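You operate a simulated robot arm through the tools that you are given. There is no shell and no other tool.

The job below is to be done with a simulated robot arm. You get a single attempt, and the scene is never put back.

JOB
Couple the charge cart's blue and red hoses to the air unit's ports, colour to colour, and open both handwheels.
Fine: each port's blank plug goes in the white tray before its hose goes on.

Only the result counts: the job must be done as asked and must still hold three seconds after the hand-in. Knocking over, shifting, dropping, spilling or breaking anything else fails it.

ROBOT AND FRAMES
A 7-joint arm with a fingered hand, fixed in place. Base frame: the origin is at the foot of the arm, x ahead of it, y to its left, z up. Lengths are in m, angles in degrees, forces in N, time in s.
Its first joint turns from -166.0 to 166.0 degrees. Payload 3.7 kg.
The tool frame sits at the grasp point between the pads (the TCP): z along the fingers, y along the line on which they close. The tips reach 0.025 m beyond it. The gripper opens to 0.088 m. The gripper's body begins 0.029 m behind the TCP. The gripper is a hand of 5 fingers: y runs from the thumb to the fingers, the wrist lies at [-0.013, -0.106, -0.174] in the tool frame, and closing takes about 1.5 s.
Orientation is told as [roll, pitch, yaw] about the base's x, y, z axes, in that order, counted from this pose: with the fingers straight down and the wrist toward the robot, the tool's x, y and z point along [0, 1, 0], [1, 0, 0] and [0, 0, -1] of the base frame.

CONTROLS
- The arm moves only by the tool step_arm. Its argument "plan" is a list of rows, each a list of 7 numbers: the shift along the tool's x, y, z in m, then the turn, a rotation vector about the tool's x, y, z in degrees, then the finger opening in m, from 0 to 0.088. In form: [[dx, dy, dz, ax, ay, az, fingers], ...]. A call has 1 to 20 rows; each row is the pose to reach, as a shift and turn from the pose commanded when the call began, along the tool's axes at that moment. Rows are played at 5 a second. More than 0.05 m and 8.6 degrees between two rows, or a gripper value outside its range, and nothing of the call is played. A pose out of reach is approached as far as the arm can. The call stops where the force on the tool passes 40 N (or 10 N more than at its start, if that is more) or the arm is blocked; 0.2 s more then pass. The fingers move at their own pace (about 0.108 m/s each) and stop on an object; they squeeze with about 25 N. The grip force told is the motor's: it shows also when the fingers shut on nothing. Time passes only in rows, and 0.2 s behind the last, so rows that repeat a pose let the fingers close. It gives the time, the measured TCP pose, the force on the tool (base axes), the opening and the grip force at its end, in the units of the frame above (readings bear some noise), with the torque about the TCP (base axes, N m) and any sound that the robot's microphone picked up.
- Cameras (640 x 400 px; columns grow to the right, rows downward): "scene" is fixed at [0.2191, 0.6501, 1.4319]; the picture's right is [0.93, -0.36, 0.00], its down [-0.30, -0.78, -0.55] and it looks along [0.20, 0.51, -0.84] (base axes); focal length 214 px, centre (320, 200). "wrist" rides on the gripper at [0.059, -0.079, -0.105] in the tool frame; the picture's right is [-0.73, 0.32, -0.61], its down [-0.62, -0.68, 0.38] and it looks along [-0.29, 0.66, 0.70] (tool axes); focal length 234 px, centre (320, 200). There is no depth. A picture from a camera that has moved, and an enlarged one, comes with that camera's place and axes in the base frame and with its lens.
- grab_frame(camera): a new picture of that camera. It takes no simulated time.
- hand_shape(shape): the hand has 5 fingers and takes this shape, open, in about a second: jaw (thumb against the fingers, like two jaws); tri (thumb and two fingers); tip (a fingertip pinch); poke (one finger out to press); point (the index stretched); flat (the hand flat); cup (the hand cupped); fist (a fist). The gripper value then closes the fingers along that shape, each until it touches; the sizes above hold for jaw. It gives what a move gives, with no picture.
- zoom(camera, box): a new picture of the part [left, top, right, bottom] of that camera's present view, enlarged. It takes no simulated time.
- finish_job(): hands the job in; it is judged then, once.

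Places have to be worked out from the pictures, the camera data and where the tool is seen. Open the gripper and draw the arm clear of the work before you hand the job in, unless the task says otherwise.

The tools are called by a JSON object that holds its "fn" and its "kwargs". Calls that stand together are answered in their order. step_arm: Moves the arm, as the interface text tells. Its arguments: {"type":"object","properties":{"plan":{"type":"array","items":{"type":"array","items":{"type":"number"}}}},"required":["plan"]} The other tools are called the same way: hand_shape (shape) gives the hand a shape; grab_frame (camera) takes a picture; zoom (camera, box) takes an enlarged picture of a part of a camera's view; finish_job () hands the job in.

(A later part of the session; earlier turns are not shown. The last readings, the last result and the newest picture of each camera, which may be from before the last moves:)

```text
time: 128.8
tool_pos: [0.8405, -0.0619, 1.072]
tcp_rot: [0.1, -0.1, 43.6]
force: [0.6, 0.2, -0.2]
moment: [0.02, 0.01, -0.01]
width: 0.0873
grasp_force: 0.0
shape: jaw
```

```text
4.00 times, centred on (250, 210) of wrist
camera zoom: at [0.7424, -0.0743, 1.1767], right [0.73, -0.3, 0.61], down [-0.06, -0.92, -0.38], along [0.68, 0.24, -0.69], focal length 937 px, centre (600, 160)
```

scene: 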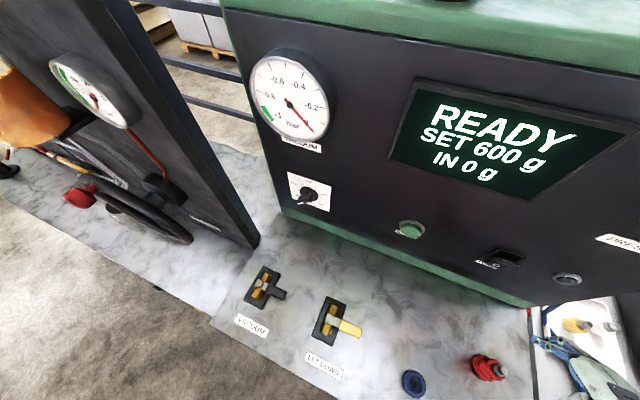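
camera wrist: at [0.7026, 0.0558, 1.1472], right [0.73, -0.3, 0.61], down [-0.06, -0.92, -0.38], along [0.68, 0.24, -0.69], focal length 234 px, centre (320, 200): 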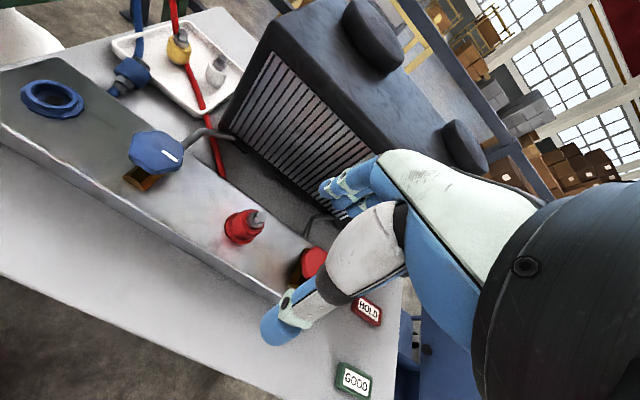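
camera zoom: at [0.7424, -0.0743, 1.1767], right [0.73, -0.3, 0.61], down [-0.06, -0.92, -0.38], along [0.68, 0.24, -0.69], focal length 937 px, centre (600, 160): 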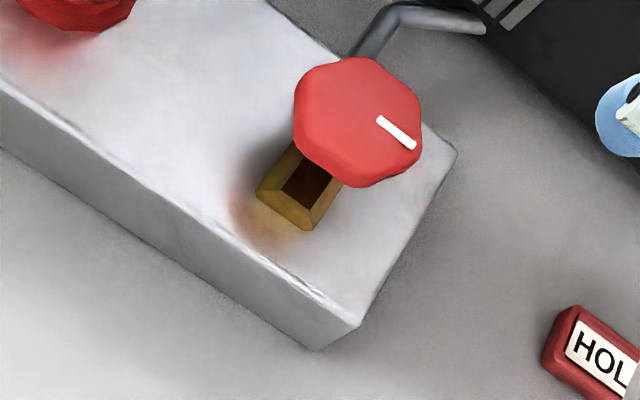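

Triangulation puts the red wheel's top at about (0.913, 0.048, 0.889), radius ≈21 mm, axis vertical. I move above it with yaw 0 and moderately open fingers.

{"fn": "step_arm", "kwargs": {"plan": [[0.005, 0.021, 0.0, 0, 0, 7.3, 0.07], [0.01, 0.043, 0.01, 0, 0, 14.6, 0.058], [0.015, 0.064, 0.025, 0, 0, 21.9, 0.058], [0.02, 0.086, 0.04, 0, 0, 29.2, 0.058], [0.025, 0.107, 0.055, 0, 0, 36.5, 0.058], [0.03, 0.128, 0.072, 0, 0, 43.6, 0.058], [0.03, 0.128, 0.072, 0, 0, 43.6, 0.058]]}}

{"fn": "grab_frame", "kwargs": {"camera": "wrist"}}

{"fn": "zoom", "kwargs": {"camera": "wrist", "box": [180, 180, 340, 300]}}

```text
time: 130.4
tool_pos: [0.911, 0.0502, 0.9967]
tcp_rot: [0.0, -0.1, 0.0]
force: [-0.5, 0.2, -0.9]
moment: [0.01, 0.0, -0.01]
width: 0.0584
grasp_force: 0.0
shape: jaw
```

```text
taken
camera wrist: at [0.8316, 0.1088, 1.1033], right [0.32, -0.73, 0.61], down [-0.68, -0.62, -0.39], along [0.66, -0.29, -0.69], focal length 234 px, centre (320, 200)
```

wrist: 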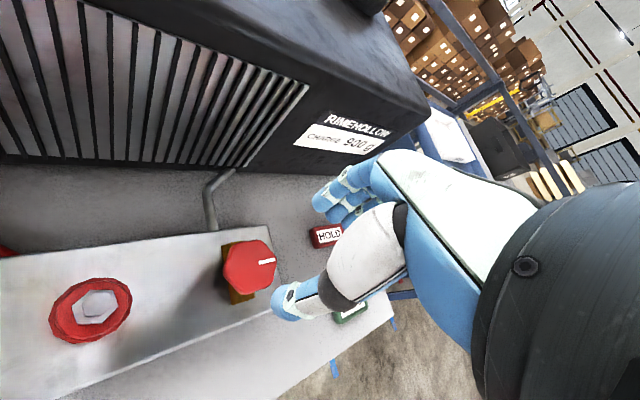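

```text
3.33 times, centred on (260, 240) of wrist
camera zoom: at [0.8316, 0.1088, 1.1033], right [0.32, -0.73, 0.61], down [-0.68, -0.62, -0.39], along [0.66, -0.29, -0.69], focal length 781 px, centre (520, 67)
```

zoom: 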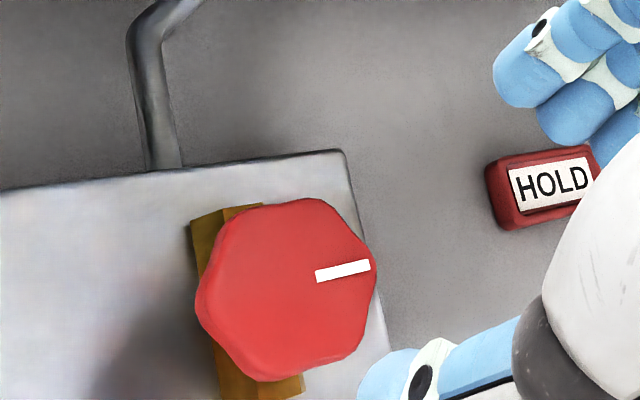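

The wheel is within a few mm of the grasp point. I nudge, descend to z≈0.90 and close on the rim, reading the forces.

{"fn": "step_arm", "kwargs": {"plan": [[0.0024, 0.003, 0.03, 0, 0, 0, 0.06], [0.0024, 0.003, 0.06, 0, 0, 0, 0.06], [0.0024, 0.003, 0.085, 0, 0, 0, 0.06], [0.0024, 0.003, 0.098, 0, 0, 0, 0.06]]}}

{"fn": "zoom", "kwargs": {"camera": "wrist", "box": [230, 180, 350, 300]}}

{"fn": "step_arm", "kwargs": {"plan": [[0, 0, 0, 0, 0, 0, 0.05], [0, 0, 0, 0, 0, 0, 0.04], [0, 0, 0, 0, 0, 0, 0.03], [0, 0, 0, 0, 0, 0, 0.015], [0, 0, 0, 0, 0, 0, 0.0], [0, 0, 0, 0, 0, 0, 0.0]]}}

{"fn": "zoom", "kwargs": {"camera": "wrist", "box": [230, 180, 350, 300]}}

```text
time: 131.4
tool_pos: [0.9163, 0.0523, 0.9006]
tcp_rot: [0.1, -0.1, 0.1]
force: [-0.2, -0.3, 0.2]
moment: [0.02, -0.02, 0.0]
width: 0.0595
grasp_force: 0.0
shape: jaw
```

```text
3.33 times, centred on (290, 240) of wrist
camera zoom: at [0.8368, 0.1099, 1.0055], right [0.32, -0.73, 0.61], down [-0.68, -0.62, -0.39], along [0.66, -0.29, -0.69], focal length 781 px, centre (420, 67)
```

zoom: 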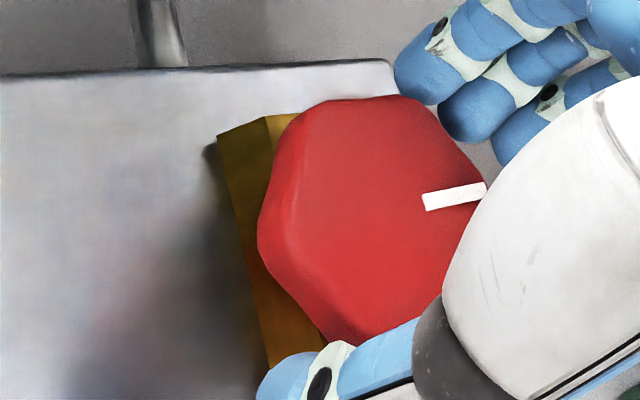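

```text
time: 132.8
tool_pos: [0.9152, 0.0508, 0.9002]
tcp_rot: [0.1, -0.1, 0.0]
force: [-4.0, -1.8, -1.5]
moment: [-0.01, 0.05, 0.0]
width: 0.0397
grasp_force: 24.8
shape: jaw
```

```text
3.33 times, centred on (290, 240) of wrist
camera zoom: at [0.8366, 0.1099, 1.0056], right [0.32, -0.73, 0.61], down [-0.68, -0.62, -0.38], along [0.66, -0.29, -0.7], focal length 781 px, centre (420, 67)
```

zoom: 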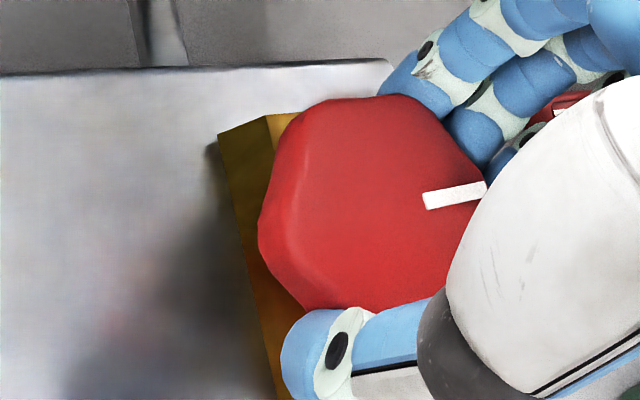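

The wheel is gripped (centre about +3.7 mm in tool x). I turn it counter-clockwise (open) by 40° about its own centre and watch torque and mark.

{"fn": "step_arm", "kwargs": {"plan": [[-0.0001, 0.0005, 0, 0, 0, -8, 0.0], [-0.0001, 0.0011, 0, 0, 0, -16, 0.0], [-0.0001, 0.0016, 0, 0, 0, -24, 0.0], [0.0, 0.0021, 0, 0, 0, -32, 0.0], [0.0002, 0.0026, 0, 0, 0, -40, 0.0]]}}

{"fn": "zoom", "kwargs": {"camera": "wrist", "box": [230, 180, 350, 300]}}

```text
time: 134.0
tool_pos: [0.9187, 0.052, 0.9024]
tcp_rot: [-0.1, -0.1, 40.0]
force: [-8.4, -6.7, -13.1]
moment: [-0.15, 0.13, -0.08]
width: 0.0388
grasp_force: 25.2
shape: jaw
```

```text
3.33 times, centred on (290, 240) of wrist
camera zoom: at [0.8202, 0.0453, 1.0068], right [0.71, -0.35, 0.61], down [-0.12, -0.92, -0.38], along [0.69, 0.2, -0.69], focal length 781 px, centre (420, 67)
```

zoom: 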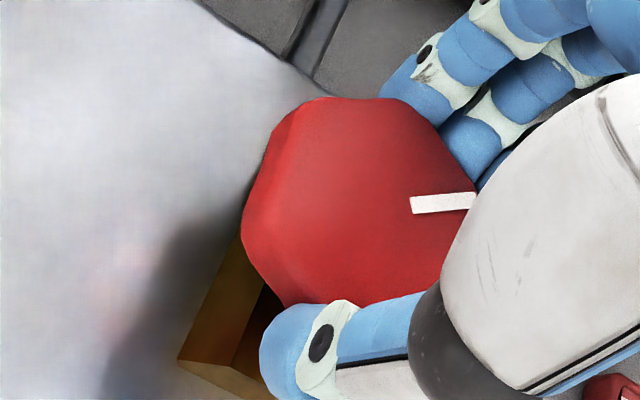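

The wheel turned with the hand (mark followed), with little torque. I relieve the side load and turn another 45°.

{"fn": "step_arm", "kwargs": {"plan": [[0, -0.0015, 0.001, 0, 0, 0, 0.0], [0, -0.0013, 0.001, 0, 0, -8, 0.0], [0, -0.0011, 0.001, 0, 0, -16, 0.0], [0, -0.0009, 0.001, 0, 0, -24, 0.0], [0, -0.0007, 0.001, 0, 0, -32, 0.0], [0, -0.0005, 0.001, 0, 0, -40, 0.0], [0, -0.0005, 0.001, 0, 0, -45, 0.0]]}}

{"fn": "zoom", "kwargs": {"camera": "wrist", "box": [230, 180, 350, 300]}}

```text
time: 135.6
tool_pos: [0.9175, 0.0519, 0.9003]
tcp_rot: [-0.1, -0.1, 85.1]
force: [2.4, 0.2, -5.9]
moment: [0.04, -0.06, -0.11]
width: 0.0387
grasp_force: 25.2
shape: jaw
```

```text
3.33 times, centred on (290, 240) of wrist
camera zoom: at [0.8519, -0.022, 1.0063], right [0.75, 0.26, 0.61], down [0.56, -0.73, -0.38], along [0.35, 0.63, -0.69], focal length 781 px, centre (420, 67)
```

zoom: 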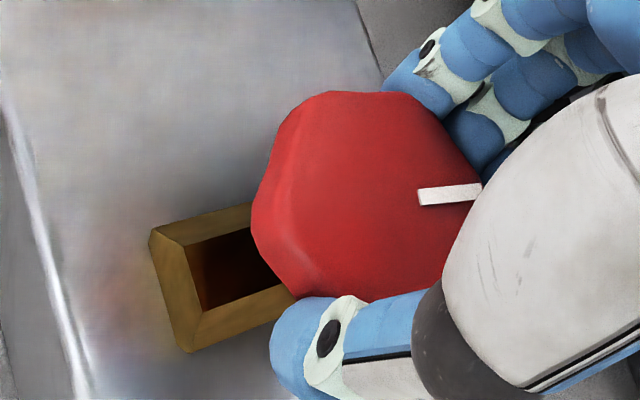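

85° turned with low torque and no stop yet. I keep turning another 40°.

{"fn": "step_arm", "kwargs": {"plan": [[0, 0.0001, 0, 0, 0, -8, 0.0], [0, 0.0002, 0, 0, 0, -16, 0.0], [0, 0.0003, 0, 0, 0, -24, 0.0], [0, 0.0004, 0, 0, 0, -32, 0.0], [0, 0.0005, 0, 0, 0, -40, 0.0]]}}

{"fn": "zoom", "kwargs": {"camera": "wrist", "box": [230, 180, 350, 300]}}

```text
time: 136.8
tool_pos: [0.9177, 0.0516, 0.8993]
tcp_rot: [0.0, 0.0, 125.2]
force: [6.2, 4.4, -3.6]
moment: [0.24, -0.2, -0.39]
width: 0.0375
grasp_force: 25.2
shape: jaw
```

```text
3.33 times, centred on (290, 240) of wrist
camera zoom: at [0.9147, -0.0458, 1.0061], right [0.41, 0.68, 0.61], down [0.9, -0.2, -0.38], along [-0.14, 0.7, -0.7], focal length 781 px, centre (420, 67)
```

zoom: 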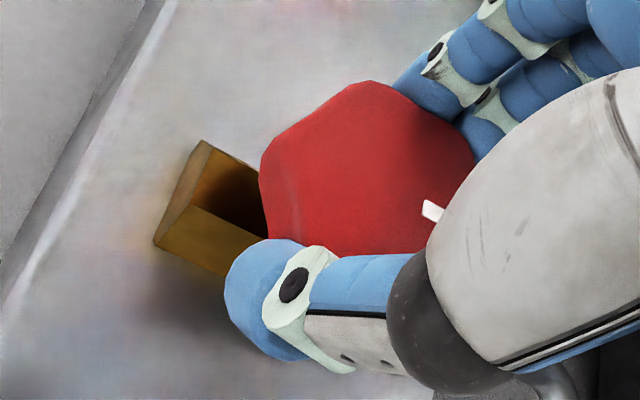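

Torque jumped to 0.39 N·m and the fingers began to slip: the wheel has reached its stop. I relieve, open and rise to verify the mark.

{"fn": "step_arm", "kwargs": {"plan": [[0, 0, 0, 0, 0, 6, 0.0], [0, 0, 0, 0, 0, 6, 0.03], [0, 0, 0, 0, 0, 6, 0.05], [0, 0, 0, 0, 0, 6, 0.06], [0, 0, 0, 0, 0, 6, 0.062], [0, 0, -0.02, 0, 0, 6, 0.062], [0, 0, -0.06, 0, 0, 6, 0.062], [0, 0, -0.1, 0, 0, 6, 0.062]]}}

{"fn": "grab_frame", "kwargs": {"camera": "wrist"}}

{"fn": "zoom", "kwargs": {"camera": "wrist", "box": [140, 180, 340, 340]}}

```text
time: 138.6
tool_pos: [0.9196, 0.0522, 1.0015]
tcp_rot: [0.0, -0.1, 118.9]
force: [0.5, 0.7, 0.6]
moment: [-0.03, 0.01, -0.02]
width: 0.0615
grasp_force: 0.1
shape: jaw
```

```text
taken
camera wrist: at [0.9059, -0.0452, 1.1058], right [0.48, 0.63, 0.61], down [0.88, -0.29, -0.38], along [-0.06, 0.72, -0.7], focal length 234 px, centre (320, 200)
```

wrist: 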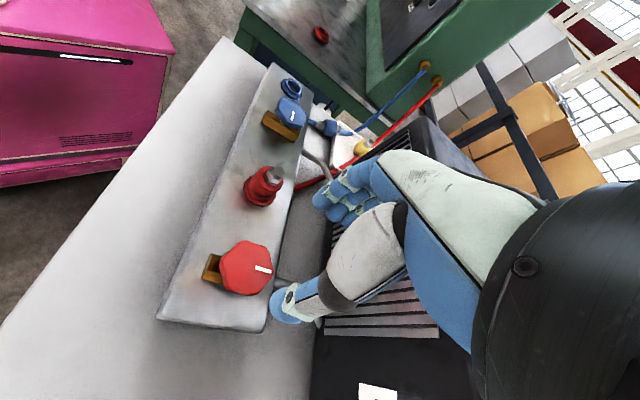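

```text
2.50 times, centred on (240, 260) of wrist
camera zoom: at [0.9059, -0.0452, 1.1058], right [0.48, 0.63, 0.61], down [0.88, -0.29, -0.38], along [-0.06, 0.72, -0.7], focal length 585 px, centre (520, 50)
```

zoom: 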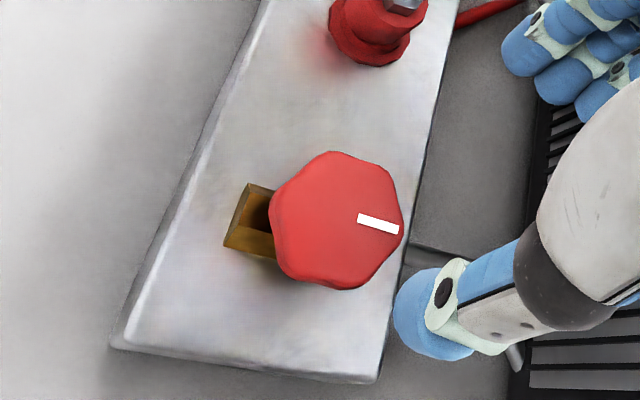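

The red wheel's mark has turned about 95° to its stop, so the red valve is open. Now I recover the blue coupler: I go round above the gap behind the manifold with yaw ≈ −30° and look at it.

{"fn": "step_arm", "kwargs": {"plan": [[0.0124, 0.0281, -0.01, 0, 0, 8.3, 0.062], [0.0247, 0.0562, -0.02, 0, 0, 16.6, 0.07], [0.0371, 0.0843, -0.03, 0, 0, 24.9, 0.08], [0.0494, 0.1124, -0.04, 0, 0, 33.2, 0.0875], [0.0618, 0.1406, -0.05, 0, 0, 41.5, 0.0875], [0.0741, 0.1687, -0.06, 0, 0, 49.8, 0.0875], [0.0865, 0.1968, -0.06, 0, 0, 58.1, 0.0875], [0.0988, 0.2249, -0.06, 0, 0, 66.4, 0.0875], [0.1112, 0.253, -0.06, 0, 0, 74.7, 0.0875], [0.098, 0.2668, -0.06, 0, 0, 83, 0.0875], [0.0848, 0.2806, -0.06, 0, 0, 91.3, 0.0875], [0.0716, 0.2944, -0.06, 0, 0, 99.6, 0.0875], [0.0584, 0.3082, -0.06, 0, 0, 107.9, 0.0875], [0.0452, 0.322, -0.06, 0, 0, 116.2, 0.0875], [0.032, 0.3358, -0.06, 0, 0, 124.5, 0.0875], [0.0188, 0.3496, -0.06, 0, 0, 132.8, 0.0875], [0.0056, 0.3634, -0.06, 0, 0, 141.1, 0.0875], [-0.0076, 0.377, -0.06, 0, 0, 149, 0.0875]]}}

{"fn": "grab_frame", "kwargs": {"camera": "wrist"}}

{"fn": "zoom", "kwargs": {"camera": "scene", "box": [500, 270, 640, 400]}}

```text
time: 142.4
tool_pos: [0.7398, 0.3852, 1.0628]
tcp_rot: [0.0, -0.1, -30.2]
force: [0.5, 0.1, 0.4]
moment: [-0.02, 0.0, 0.0]
width: 0.087
grasp_force: 0.0
shape: jaw
```

```text
taken
camera wrist: at [0.7019, 0.4753, 1.1682], right [-0.09, -0.79, 0.61], down [-0.9, -0.2, -0.39], along [0.42, -0.58, -0.7], focal length 234 px, centre (320, 200)
```

wrist: 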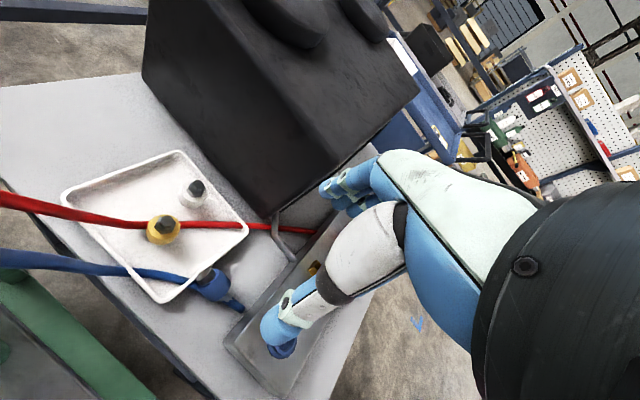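

```text
3.08 times, centred on (570, 335) of scene
camera zoom: at [0.2191, 0.6501, 1.4319], right [0.93, -0.36, 0.0], down [-0.3, -0.78, -0.55], along [0.2, 0.51, -0.84], focal length 660 px, centre (-449, -215)
```

zoom: 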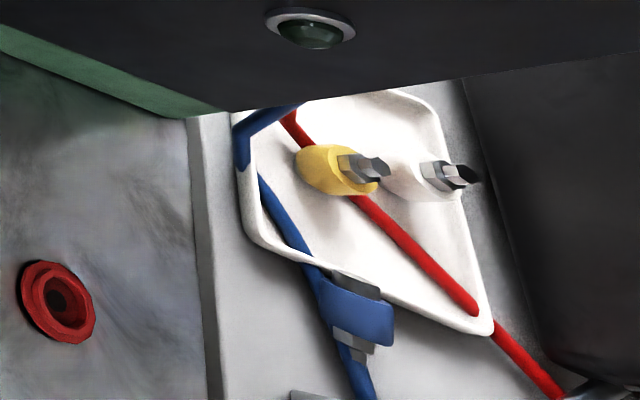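

I zoom on the fallen blue coupler.

{"fn": "zoom", "kwargs": {"camera": "wrist", "box": [150, 230, 310, 350]}}

{"fn": "zoom", "kwargs": {"camera": "wrist", "box": [180, 250, 260, 320]}}

{"fn": "zoom", "kwargs": {"camera": "scene", "box": [550, 320, 630, 400]}}

```text
3.33 times, centred on (230, 290) of wrist
camera zoom: at [0.7019, 0.4753, 1.1682], right [-0.09, -0.79, 0.61], down [-0.9, -0.2, -0.39], along [0.42, -0.58, -0.7], focal length 781 px, centre (620, -100)
```

zoom: 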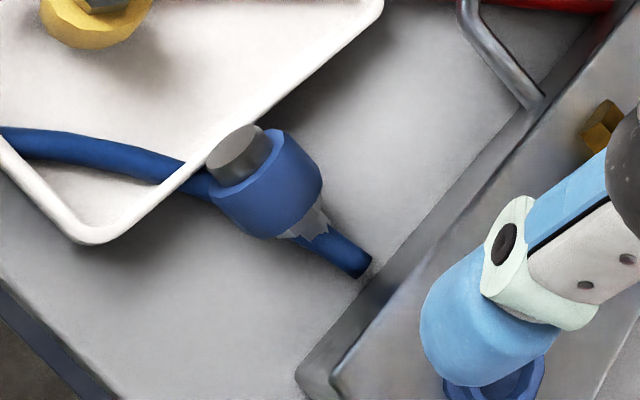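

```text
5.71 times, centred on (220, 285) of wrist
camera zoom: at [0.7019, 0.4753, 1.1682], right [-0.09, -0.79, 0.61], down [-0.9, -0.2, -0.39], along [0.42, -0.58, -0.7], focal length 1338 px, centre (891, -286)
```

zoom: 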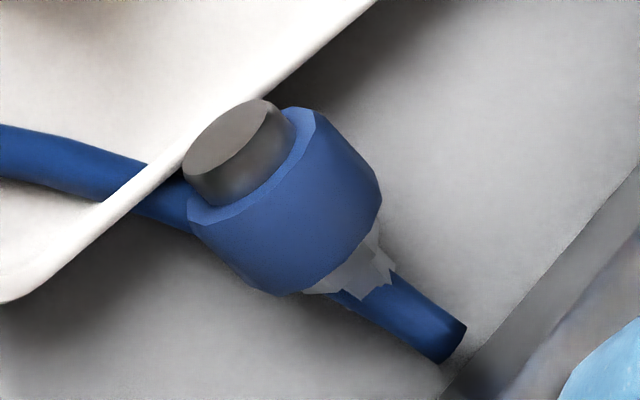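

```text
5.00 times, centred on (590, 360) of scene
camera zoom: at [0.2191, 0.6501, 1.4319], right [0.93, -0.36, 0.0], down [-0.3, -0.78, -0.55], along [0.2, 0.51, -0.84], focal length 1072 px, centre (-1030, -600)
```

zoom: 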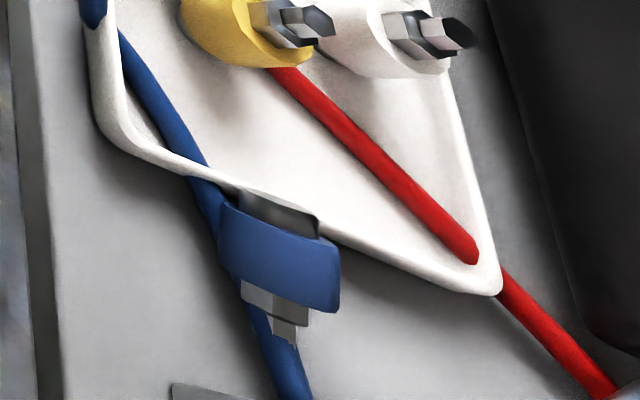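

The coupler lies with its nut toward the manifold (≈(0.731, 0.369, 0.815)) and its spigot against the tray rim. I plan to pinch the nut so that the body swings down by gravity. I try the "tip" pinch shape here in the air to see how slim it is.

{"fn": "hand_shape", "kwargs": {"shape": "tip"}}

{"fn": "grab_frame", "kwargs": {"camera": "wrist"}}

```text
time: 143.3
tool_pos: [0.742, 0.386, 1.0631]
tcp_rot: [0.1, -0.1, -30.0]
force: [0.4, -0.1, -1.3]
moment: [0.0, 0.01, 0.01]
width: 0.0878
grasp_force: 0.2
shape: tip
```

```text
taken
camera wrist: at [0.7013, 0.4756, 1.1678], right [-0.08, -0.79, 0.61], down [-0.9, -0.2, -0.39], along [0.43, -0.58, -0.7], focal length 234 px, centre (320, 200)
```

wrist: 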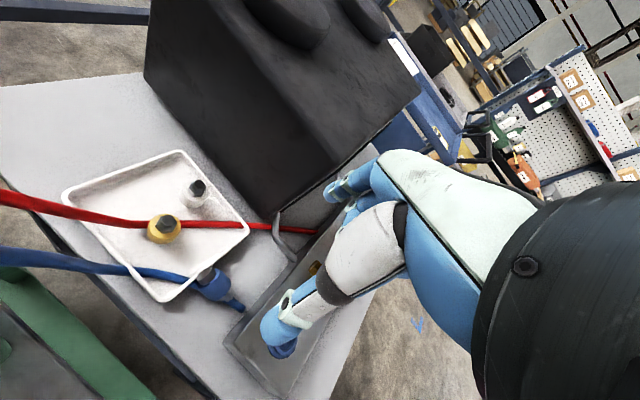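

The "tip" pinch keeps only thumb and index extended, which is slim enough. I move over the nut and come down partway for a closer look.

{"fn": "step_arm", "kwargs": {"plan": [[-0.01, -0.001, 0.03, 0, 0, 0, 0.07], [-0.022, -0.002, 0.06, 0, 0, 0, 0.06], [-0.022, -0.002, 0.1, 0, 0, 0, 0.05], [-0.022, -0.002, 0.14, 0, 0, 0, 0.05], [-0.022, -0.002, 0.16, 0, 0, 0, 0.05], [-0.022, -0.002, 0.16, 0, 0, 0, 0.05]]}}

{"fn": "grab_frame", "kwargs": {"camera": "wrist"}}

{"fn": "zoom", "kwargs": {"camera": "wrist", "box": [200, 160, 360, 360]}}

{"fn": "zoom", "kwargs": {"camera": "scene", "box": [550, 300, 640, 400]}}

```text
time: 144.7
tool_pos: [0.7295, 0.3683, 0.9015]
tcp_rot: [0.1, -0.1, -29.9]
force: [0.5, -0.1, -0.1]
moment: [0.0, -0.02, -0.01]
width: 0.0503
grasp_force: 0.2
shape: tip
```

```text
taken
camera wrist: at [0.6899, 0.4577, 1.0081], right [-0.08, -0.79, 0.61], down [-0.9, -0.2, -0.39], along [0.42, -0.58, -0.7], focal length 234 px, centre (320, 200)
```

wrist: 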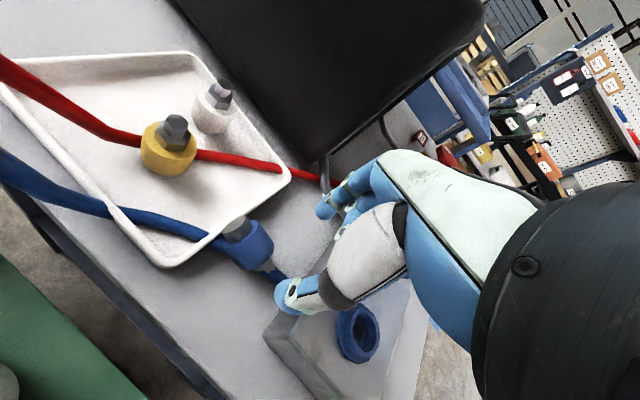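

```text
2.00 times, centred on (280, 260) of wrist
camera zoom: at [0.6899, 0.4577, 1.0081], right [-0.08, -0.79, 0.61], down [-0.9, -0.2, -0.39], along [0.42, -0.58, -0.7], focal length 468 px, centre (400, 80)
```

zoom: 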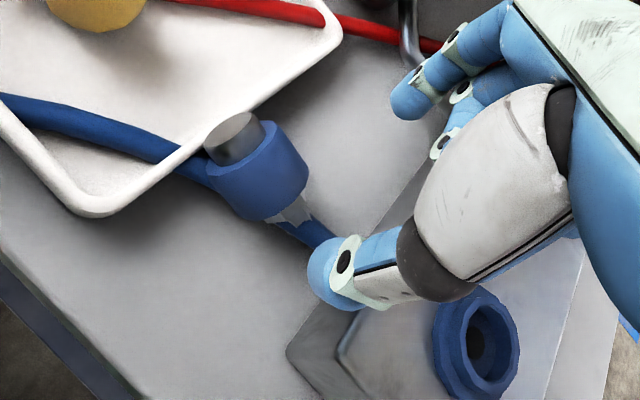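

```text
4.00 times, centred on (595, 350) of scene
camera zoom: at [0.2191, 0.6501, 1.4319], right [0.93, -0.36, 0.0], down [-0.3, -0.78, -0.55], along [0.2, 0.51, -0.84], focal length 858 px, centre (-780, -400)
```

zoom: 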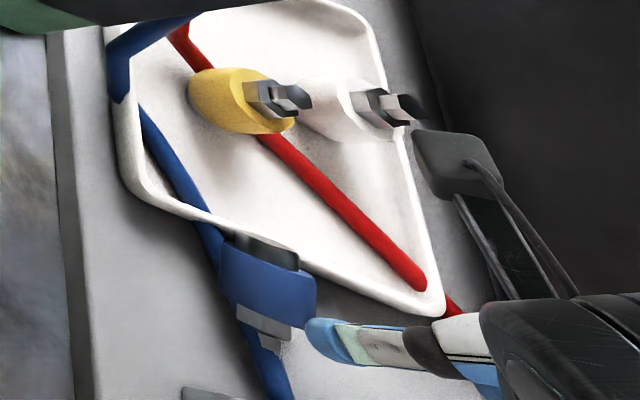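

The nut is centred under the pinch and its axis is perpendicular to the closing direction. I descend to z≈0.838.

{"fn": "step_arm", "kwargs": {"plan": [[0, 0, 0.025, 0, 0, 0, 0.05], [0, 0, 0.045, 0, 0, 0, 0.05], [0, 0, 0.058, 0, 0, 0, 0.05], [0, 0, 0.063, 0, 0, 0, 0.05]]}}

{"fn": "zoom", "kwargs": {"camera": "wrist", "box": [220, 160, 380, 340]}}

{"fn": "zoom", "kwargs": {"camera": "scene", "box": [560, 330, 640, 400]}}

```text
time: 145.7
tool_pos: [0.7288, 0.3683, 0.8384]
tcp_rot: [0.0, 0.1, -30.0]
force: [-0.1, 0.2, -0.7]
moment: [0.0, -0.01, -0.03]
width: 0.0504
grasp_force: 0.0
shape: tip
```

```text
2.22 times, centred on (300, 250) of wrist
camera zoom: at [0.6897, 0.4578, 0.9436], right [-0.08, -0.79, 0.61], down [-0.9, -0.2, -0.39], along [0.43, -0.58, -0.7], focal length 520 px, centre (364, 89)
```

zoom: 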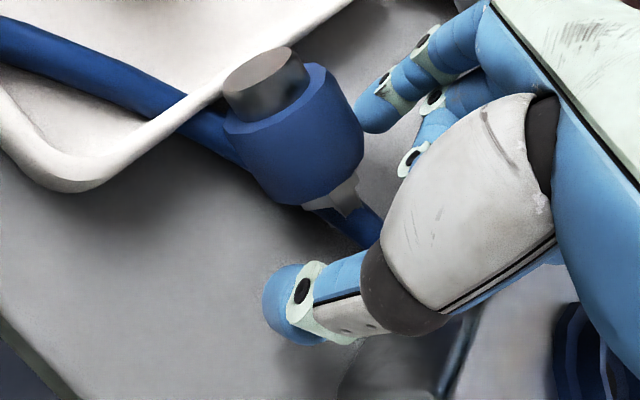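

```text
5.71 times, centred on (600, 365) of scene
camera zoom: at [0.2191, 0.6501, 1.4319], right [0.93, -0.36, 0.0], down [-0.3, -0.78, -0.55], along [0.2, 0.51, -0.84], focal length 1226 px, centre (-1280, -743)
```

zoom: 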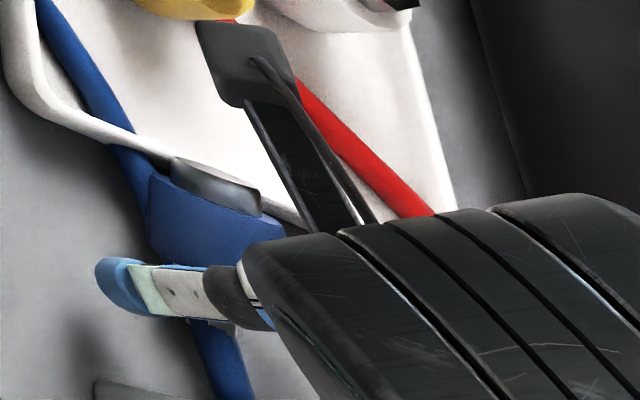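

The pinch centre is right at the body/nut boundary. I shift 4 mm toward the hose side so that both fingertips land on the nut, and start closing gently.

{"fn": "step_arm", "kwargs": {"plan": [[-0.004, 0, 0, 0, 0, 0, 0.05], [-0.004, 0, 0, 0, 0, 0, 0.04], [-0.004, 0, 0, 0, 0, 0, 0.032], [-0.004, 0, 0, 0, 0, 0, 0.026], [-0.004, 0, 0, 0, 0, 0, 0.024]]}}

{"fn": "zoom", "kwargs": {"camera": "wrist", "box": [220, 160, 380, 340]}}

```text
time: 146.9
tool_pos: [0.7258, 0.3651, 0.8375]
tcp_rot: [0.1, -0.1, -30.1]
force: [-0.6, 0.5, -0.2]
moment: [0.01, -0.03, 0.0]
width: 0.0246
grasp_force: 0.1
shape: tip
```

```text
2.22 times, centred on (300, 250) of wrist
camera zoom: at [0.6874, 0.4543, 0.9437], right [-0.08, -0.79, 0.61], down [-0.9, -0.2, -0.39], along [0.43, -0.58, -0.7], focal length 520 px, centre (364, 89)
```

zoom: 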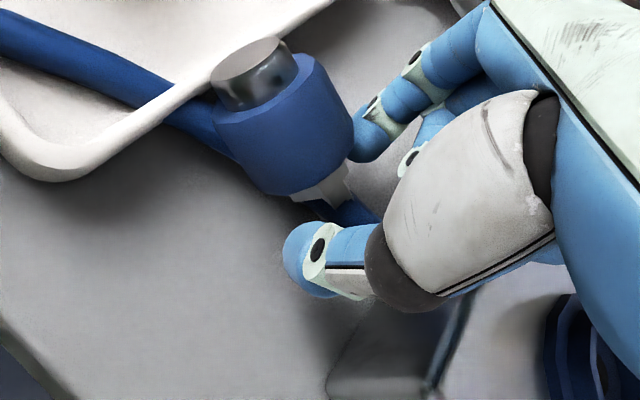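

No contact yet at 24.6 mm. I continue closing in small increments.

{"fn": "step_arm", "kwargs": {"plan": [[0, 0, 0, 0, 0, 0, 0.022], [0, 0, 0, 0, 0, 0, 0.02], [0, 0, 0, 0, 0, 0, 0.018], [0, 0, 0, 0, 0, 0, 0.018]]}}

{"fn": "zoom", "kwargs": {"camera": "wrist", "box": [220, 160, 380, 340]}}

```text
time: 147.9
tool_pos: [0.7265, 0.3643, 0.8392]
tcp_rot: [0.1, 0.0, -30.0]
force: [-0.4, -0.6, -0.2]
moment: [-0.01, 0.01, 0.03]
width: 0.0184
grasp_force: 0.1
shape: tip
```

```text
2.22 times, centred on (300, 250) of wrist
camera zoom: at [0.6874, 0.4543, 0.9437], right [-0.08, -0.79, 0.61], down [-0.9, -0.2, -0.39], along [0.43, -0.58, -0.7], focal length 520 px, centre (364, 89)
```

zoom: 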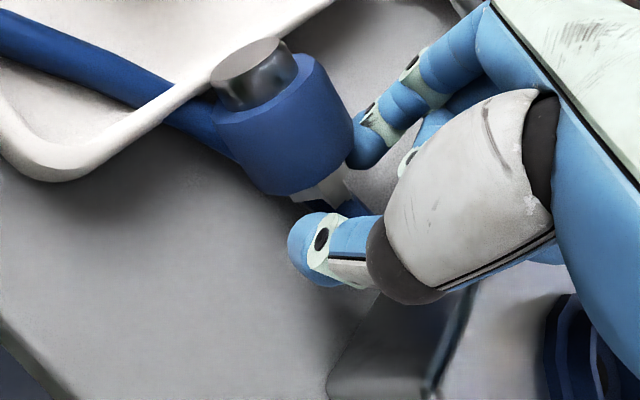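

Still no grip force; continue closing.

{"fn": "step_arm", "kwargs": {"plan": [[0, 0, 0, 0, 0, 0, 0.016], [0, 0, 0, 0, 0, 0, 0.014], [0, 0, 0, 0, 0, 0, 0.012], [0, 0, 0, 0, 0, 0, 0.012]]}}

{"fn": "zoom", "kwargs": {"camera": "wrist", "box": [220, 160, 380, 340]}}

```text
time: 148.9
tool_pos: [0.7265, 0.3642, 0.8389]
tcp_rot: [0.2, -0.1, -30.0]
force: [0.5, -0.7, -0.2]
moment: [0.0, -0.01, -0.01]
width: 0.0124
grasp_force: 0.2
shape: tip
```

```text
2.22 times, centred on (300, 250) of wrist
camera zoom: at [0.6874, 0.4543, 0.9438], right [-0.08, -0.79, 0.61], down [-0.9, -0.2, -0.39], along [0.43, -0.58, -0.7], focal length 520 px, centre (364, 89)
```

zoom: 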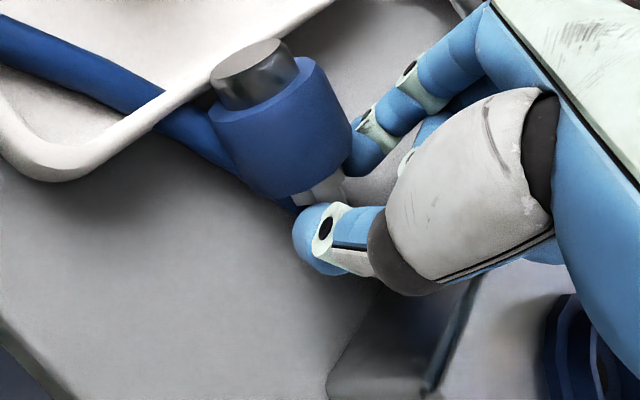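

The fingertips are closing around the nut. I close further.

{"fn": "step_arm", "kwargs": {"plan": [[0, 0, 0, 0, 0, 0, 0.01], [0, 0, 0, 0, 0, 0, 0.008], [0, 0, 0, 0, 0, 0, 0.006], [0, 0, 0, 0, 0, 0, 0.006]]}}

{"fn": "zoom", "kwargs": {"camera": "wrist", "box": [220, 160, 380, 340]}}

```text
time: 149.9
tool_pos: [0.7275, 0.3641, 0.8393]
tcp_rot: [0.1, -0.1, -30.0]
force: [0.3, -0.6, 1.2]
moment: [0.01, -0.06, 0.0]
width: 0.0064
grasp_force: 0.1
shape: tip
```

```text
2.22 times, centred on (300, 250) of wrist
camera zoom: at [0.6874, 0.4543, 0.9438], right [-0.08, -0.79, 0.61], down [-0.9, -0.2, -0.39], along [0.43, -0.58, -0.7], focal length 520 px, centre (364, 89)
```

zoom: 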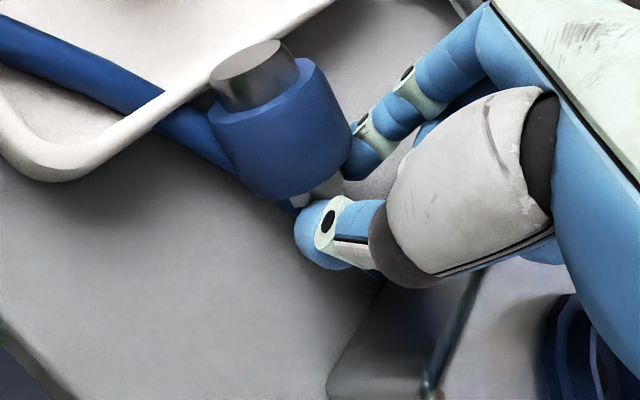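

Reading and picture disagree on the gap (tip shape), so I close fully until grip force appears.

{"fn": "step_arm", "kwargs": {"plan": [[0, 0, 0, 0, 0, 0, 0.003], [0, 0, 0, 0, 0, 0, 0.0], [0, 0, 0, 0, 0, 0, 0.0], [0, 0, 0, 0, 0, 0, 0.0]]}}

{"fn": "zoom", "kwargs": {"camera": "wrist", "box": [220, 160, 380, 340]}}

{"fn": "zoom", "kwargs": {"camera": "scene", "box": [560, 330, 640, 400]}}

```text
time: 150.9
tool_pos: [0.7262, 0.3646, 0.8386]
tcp_rot: [0.1, -0.1, -30.0]
force: [-0.4, -1.8, 6.0]
moment: [-0.02, 0.0, -0.04]
width: 0.0049
grasp_force: 24.8
shape: tip
```

```text
2.22 times, centred on (300, 250) of wrist
camera zoom: at [0.6873, 0.4542, 0.9441], right [-0.08, -0.79, 0.61], down [-0.9, -0.2, -0.39], along [0.43, -0.58, -0.7], focal length 520 px, centre (364, 89)
```

zoom: 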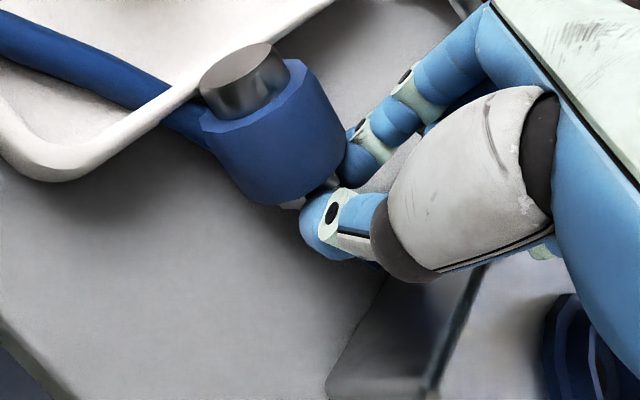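

```text
5.71 times, centred on (600, 365) of scene
camera zoom: at [0.2191, 0.6501, 1.4319], right [0.93, -0.36, 0.0], down [-0.3, -0.78, -0.55], along [0.2, 0.51, -0.84], focal length 1226 px, centre (-1280, -743)
```

zoom: 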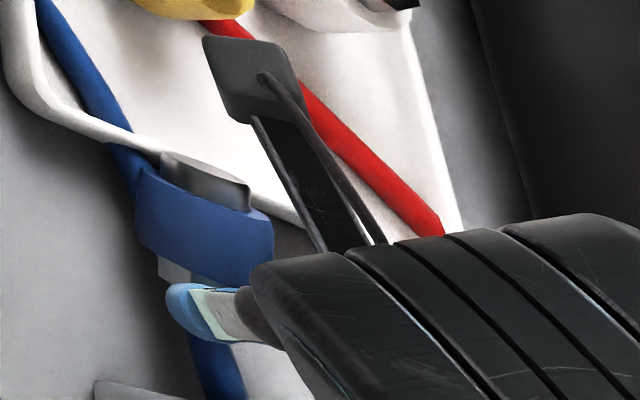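

Grip established (24.8 N). I lift a little and look.

{"fn": "step_arm", "kwargs": {"plan": [[0, 0, -0.004, 0, 0, 0, 0.0], [0, 0, -0.01, 0, 0, 0, 0.0], [0, 0, -0.02, 0, 0, 0, 0.0], [0, 0, -0.03, 0, 0, 0, 0.0]]}}

{"fn": "zoom", "kwargs": {"camera": "wrist", "box": [220, 160, 380, 340]}}

{"fn": "zoom", "kwargs": {"camera": "scene", "box": [560, 330, 640, 400]}}

```text
time: 151.9
tool_pos: [0.7264, 0.365, 0.8675]
tcp_rot: [0.1, 0.0, -30.1]
force: [0.9, 0.3, -0.4]
moment: [0.01, 0.0, -0.04]
width: 0.0049
grasp_force: 24.9
shape: tip
```

```text
2.22 times, centred on (300, 250) of wrist
camera zoom: at [0.6863, 0.4546, 0.9734], right [-0.08, -0.79, 0.61], down [-0.9, -0.2, -0.39], along [0.43, -0.58, -0.7], focal length 520 px, centre (364, 89)
```

zoom: 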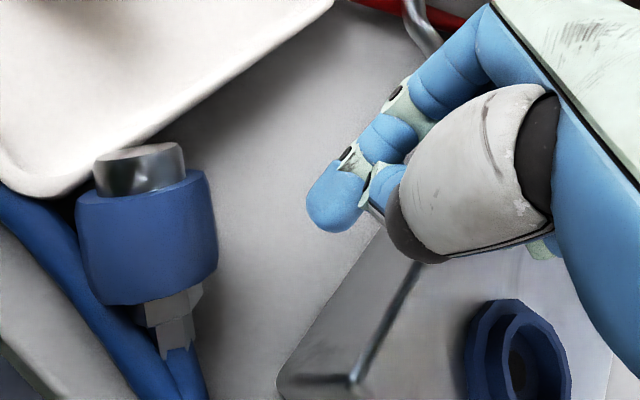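

```text
5.71 times, centred on (600, 365) of scene
camera zoom: at [0.2191, 0.6501, 1.4319], right [0.93, -0.36, 0.0], down [-0.3, -0.78, -0.55], along [0.2, 0.51, -0.84], focal length 1226 px, centre (-1280, -743)
```

zoom: 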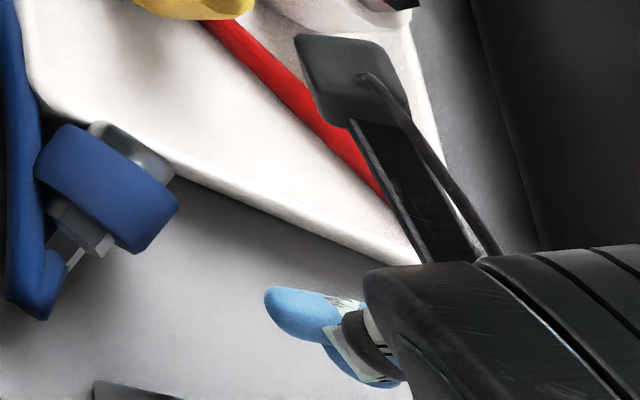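

The nut was squeezed out and the coupler slid left; it now lies flat at about (0.715, 0.410), nut toward the robot, axis pointing to azimuth ≈21°. I will approach the nut with the hand pitched 45° forward and down from the nut end. First I rise, retreat and yaw to −69°.

{"fn": "step_arm", "kwargs": {"plan": [[0, 0, -0.04, 0, 0, 0, 0.02], [0, 0, -0.08, 0, 0, 0, 0.05], [-0.01, -0.01, -0.12, 0, 0, 0, 0.05], [-0.03, -0.03, -0.12, 0, 0, 8, 0.05], [-0.045, -0.045, -0.12, 0, 0, 16, 0.05], [-0.06, -0.06, -0.12, 0, 0, 24, 0.05], [-0.07, -0.07, -0.12, 0, 0, 32, 0.05], [-0.075, -0.079, -0.12, 0, 0, 39, 0.05]]}}

{"fn": "grab_frame", "kwargs": {"camera": "wrist"}}

{"fn": "grab_frame", "kwargs": {"camera": "scene"}}

```text
time: 153.7
tool_pos: [0.622, 0.3398, 0.9905]
tcp_rot: [0.1, 0.0, -69.2]
force: [-0.2, -0.6, 0.0]
moment: [0.01, 0.0, 0.0]
width: 0.0495
grasp_force: 0.1
shape: tip
```

```text
taken
camera wrist: at [0.6478, 0.4339, 1.095], right [-0.56, -0.56, 0.61], down [-0.82, 0.41, -0.38], along [-0.04, -0.72, -0.7], focal length 234 px, centre (320, 200)
```

wrist: 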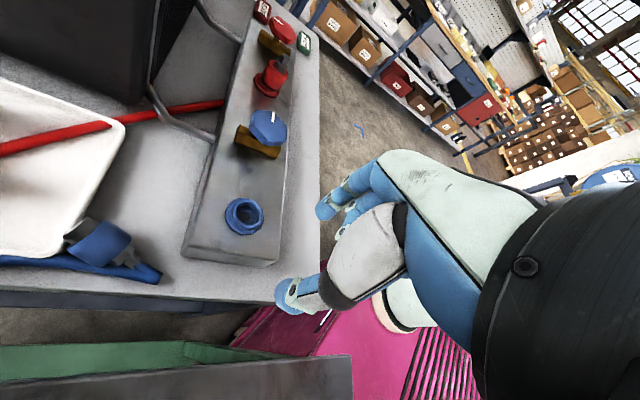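

```text
taken
```

scene: 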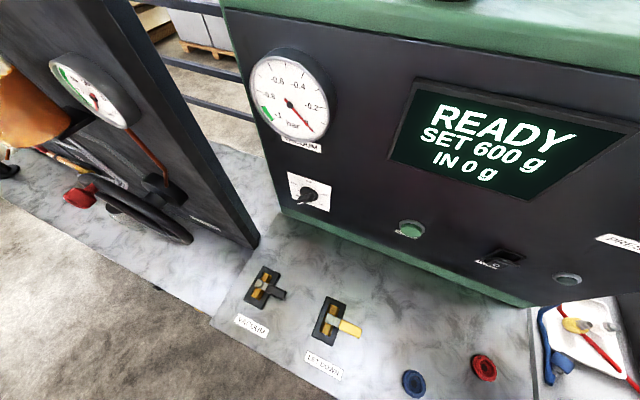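

I zoom in to refine the coupler's pose.

{"fn": "zoom", "kwargs": {"camera": "scene", "box": [520, 320, 600, 400]}}

{"fn": "zoom", "kwargs": {"camera": "wrist", "box": [40, 180, 200, 310]}}

```text
5.00 times, centred on (560, 360) of scene
camera zoom: at [0.2191, 0.6501, 1.4319], right [0.93, -0.36, 0.0], down [-0.3, -0.78, -0.55], along [0.2, 0.51, -0.84], focal length 1072 px, centre (-880, -600)
```

zoom: 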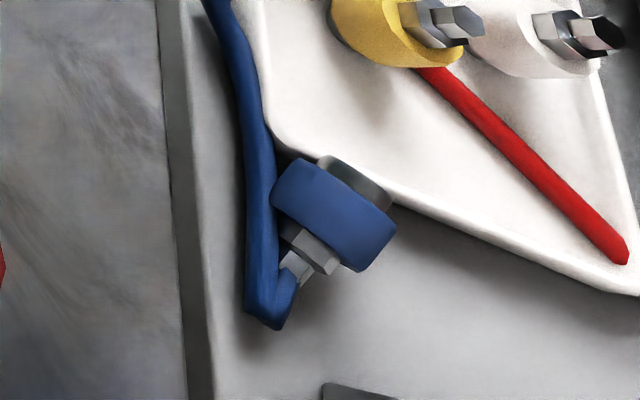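

```text
3.08 times, centred on (120, 245) of wrist
camera zoom: at [0.6478, 0.4339, 1.095], right [-0.56, -0.56, 0.61], down [-0.82, 0.41, -0.38], along [-0.04, -0.72, -0.7], focal length 720 px, centre (935, 62)
```

zoom: 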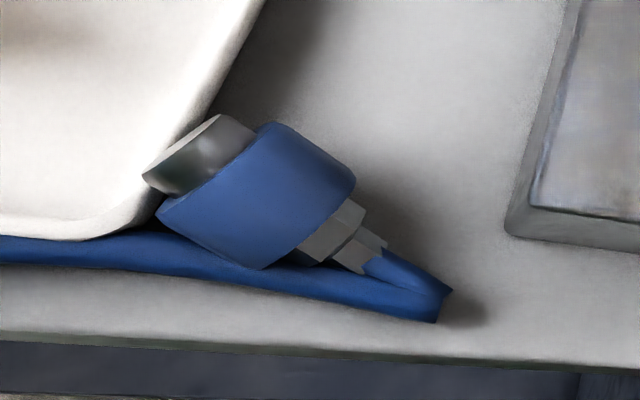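

Refined: nut at about (0.698, 0.403, 0.82), axis azimuth ≈27°, 3.5 cm from the table edge. I set the yaw to −63° and pitch the hand 45° so that the fingers point forward-down along the axis, at a standoff.

{"fn": "step_arm", "kwargs": {"plan": [[0.015, -0.012, 0, 0, 0, -3, 0.05], [0.0302, -0.0252, 0, 0, 0, -6, 0.05], [0.0302, -0.0252, 0, 0, 0, -6, 0.05]]}}

{"fn": "step_arm", "kwargs": {"plan": [[0, 0, 0.01, 0, 8, 0, 0.05], [0, 0, 0.025, 0, 16, 0, 0.05], [0, 0, 0.045, 0, 24, 0, 0.05], [0, 0, 0.065, 0, 32, 0, 0.05], [0, 0, 0.085, 0, 40, 0, 0.05], [0, 0, 0.1, 0, 45, 0, 0.05], [0, 0, 0.1, 0, 45, 0, 0.05]]}}

{"fn": "grab_frame", "kwargs": {"camera": "wrist"}}

{"fn": "zoom", "kwargs": {"camera": "scene", "box": [480, 300, 600, 400]}}

```text
time: 154.5
tool_pos: [0.6403, 0.3753, 0.9876]
tcp_rot: [0.1, 0.1, -63.0]
force: [-1.3, 0.0, 0.0]
moment: [-0.02, 0.0, 0.01]
width: 0.0495
grasp_force: 0.1
shape: tip
```

```text
time: 156.1
tool_pos: [0.6417, 0.3731, 0.8885]
tcp_rot: [45.2, 0.1, -63.1]
force: [-0.8, 0.5, -0.1]
moment: [-0.02, -0.02, -0.04]
width: 0.05
grasp_force: 0.0
shape: tip
```

```text
taken
camera wrist: at [0.5755, 0.4271, 1.005], right [-0.69, -0.71, -0.09], down [-0.46, 0.53, -0.71], along [0.56, -0.45, -0.7], focal length 234 px, centre (320, 200)
```

wrist: 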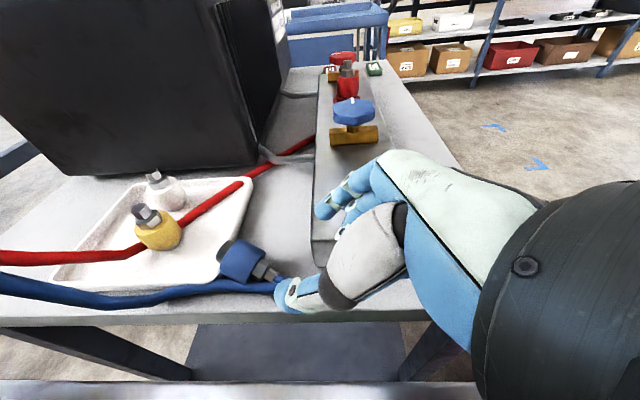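

```text
4.00 times, centred on (540, 350) of scene
camera zoom: at [0.2191, 0.6501, 1.4319], right [0.93, -0.36, 0.0], down [-0.3, -0.78, -0.55], along [0.2, 0.51, -0.84], focal length 858 px, centre (-560, -400)
```

zoom: 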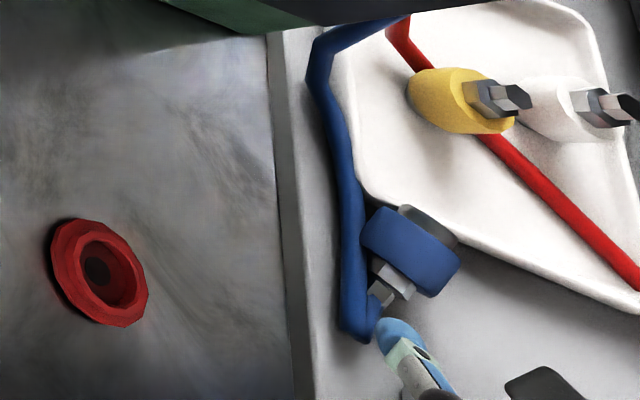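

The pose is reachable and gives a good view. I zoom to align with the nut.

{"fn": "zoom", "kwargs": {"camera": "wrist", "box": [200, 210, 320, 310]}}

{"fn": "zoom", "kwargs": {"camera": "wrist", "box": [300, 40, 400, 150]}}

```text
4.00 times, centred on (260, 260) of wrist
camera zoom: at [0.5755, 0.4271, 1.005], right [-0.69, -0.71, -0.09], down [-0.46, 0.53, -0.71], along [0.56, -0.45, -0.7], focal length 937 px, centre (560, -40)
```

zoom: 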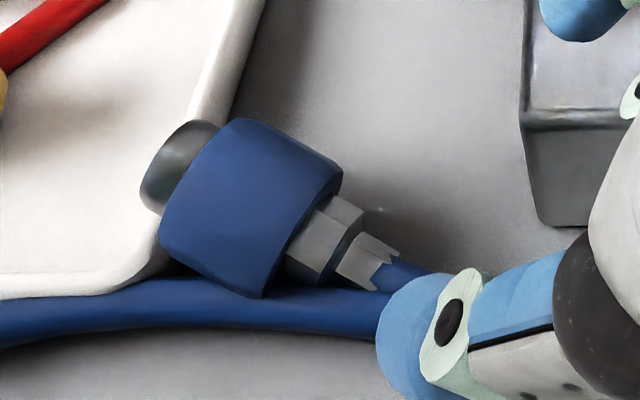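

```text
3.64 times, centred on (350, 95) of wrist
camera zoom: at [0.5755, 0.4271, 1.005], right [-0.69, -0.71, -0.09], down [-0.46, 0.53, -0.71], along [0.56, -0.45, -0.7], focal length 852 px, centre (211, 582)
```

zoom: 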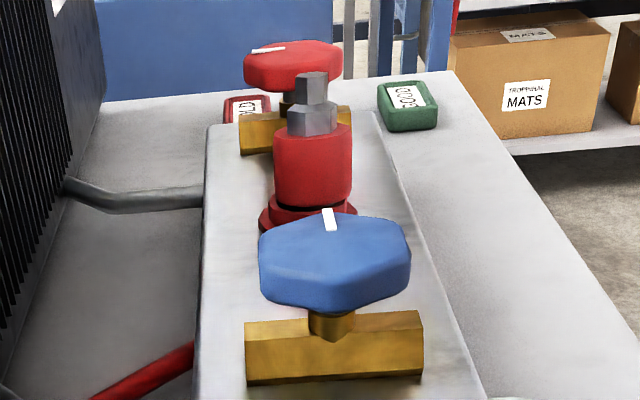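

The nut is almost exactly on the finger axis, 93 mm ahead. The side view also shows the red coupler standing upright in its port. I advance along the fingers, leaving the tips just at the nut and clear of the body's shoulder.

{"fn": "step_arm", "kwargs": {"plan": [[-0.002, -0.0005, 0.02, 0, 0, 0, 0.05], [-0.004, -0.001, 0.04, 0, 0, 0, 0.05], [-0.005, -0.0015, 0.056, 0, 0, 0, 0.05], [-0.005, -0.0015, 0.0665, 0, 0, 0, 0.05], [-0.005, -0.0015, 0.0665, 0, 0, 0, 0.05]]}}

{"fn": "zoom", "kwargs": {"camera": "wrist", "box": [240, 170, 360, 310]}}

{"fn": "zoom", "kwargs": {"camera": "scene", "box": [520, 330, 600, 400]}}

```text
time: 157.0
tool_pos: [0.6752, 0.3918, 0.8506]
tcp_rot: [45.6, 0.0, -63.0]
force: [-1.2, 0.6, 21.7]
moment: [-0.61, -0.04, -0.04]
width: 0.0499
grasp_force: 0.1
shape: tip
stopped in row 4: the force on the tool passed its limit at 48 N (the readings are from after the stop); the commanded pose is now the measured one
```

```text
2.86 times, centred on (300, 240) of wrist
camera zoom: at [0.6082, 0.4465, 0.9667], right [-0.69, -0.71, -0.09], down [-0.45, 0.53, -0.71], along [0.56, -0.45, -0.69], focal length 669 px, centre (377, 86)
```

zoom: 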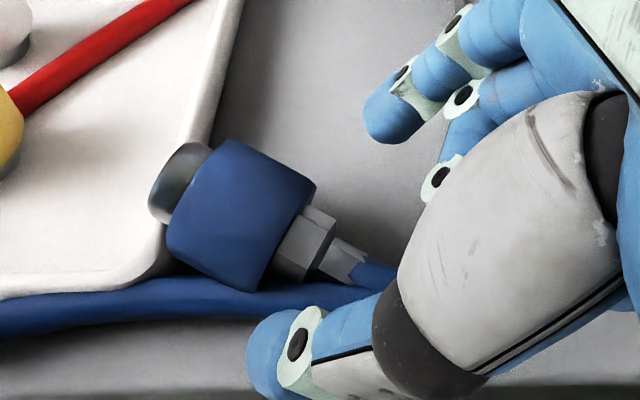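

```text
5.71 times, centred on (560, 365) of scene
camera zoom: at [0.2191, 0.6501, 1.4319], right [0.93, -0.36, 0.0], down [-0.3, -0.78, -0.55], along [0.2, 0.51, -0.84], focal length 1226 px, centre (-1051, -743)
```

zoom: 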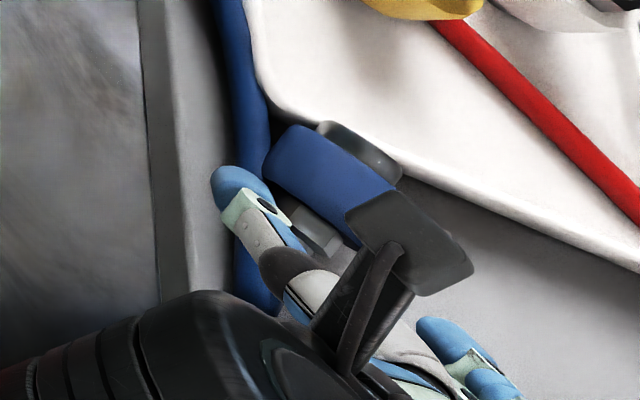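

The curled fingers touched the manifold's corner on that side. I back out along the fingers and level the hand. I will come in with the hand flipped 180° in yaw, so that the curled fingers end up on top and on the cart side.

{"fn": "step_arm", "kwargs": {"plan": [[0, 0, -0.02, 0, 0, 0, 0.05], [0, 0, -0.05, 0, 0, 0, 0.05], [0, 0, -0.08, 0, 0, 0, 0.05], [0, 0, -0.1, 0, -8, 0, 0.05], [0, 0, -0.12, 0, -16, 0, 0.05], [0, 0, -0.13, 0, -24, 0, 0.05], [0, 0, -0.14, 0, -32, 0, 0.05], [0, 0, -0.14, 0, -40, 0, 0.05], [0, 0, -0.14, 0, -45.4, 0, 0.05]]}}

{"fn": "zoom", "kwargs": {"camera": "scene", "box": [520, 320, 600, 400]}}

```text
time: 159.0
tool_pos: [0.5853, 0.3464, 0.947]
tcp_rot: [-0.1, -0.1, -63.1]
force: [0.5, -0.3, -0.6]
moment: [0.0, 0.0, 0.01]
width: 0.0494
grasp_force: 0.1
shape: tip
```

```text
5.00 times, centred on (560, 360) of scene
camera zoom: at [0.2191, 0.6501, 1.4319], right [0.93, -0.36, 0.0], down [-0.3, -0.78, -0.55], along [0.2, 0.51, -0.84], focal length 1072 px, centre (-880, -600)
```

zoom: 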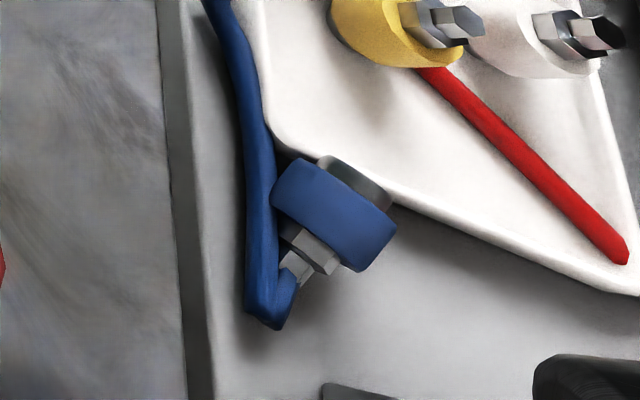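

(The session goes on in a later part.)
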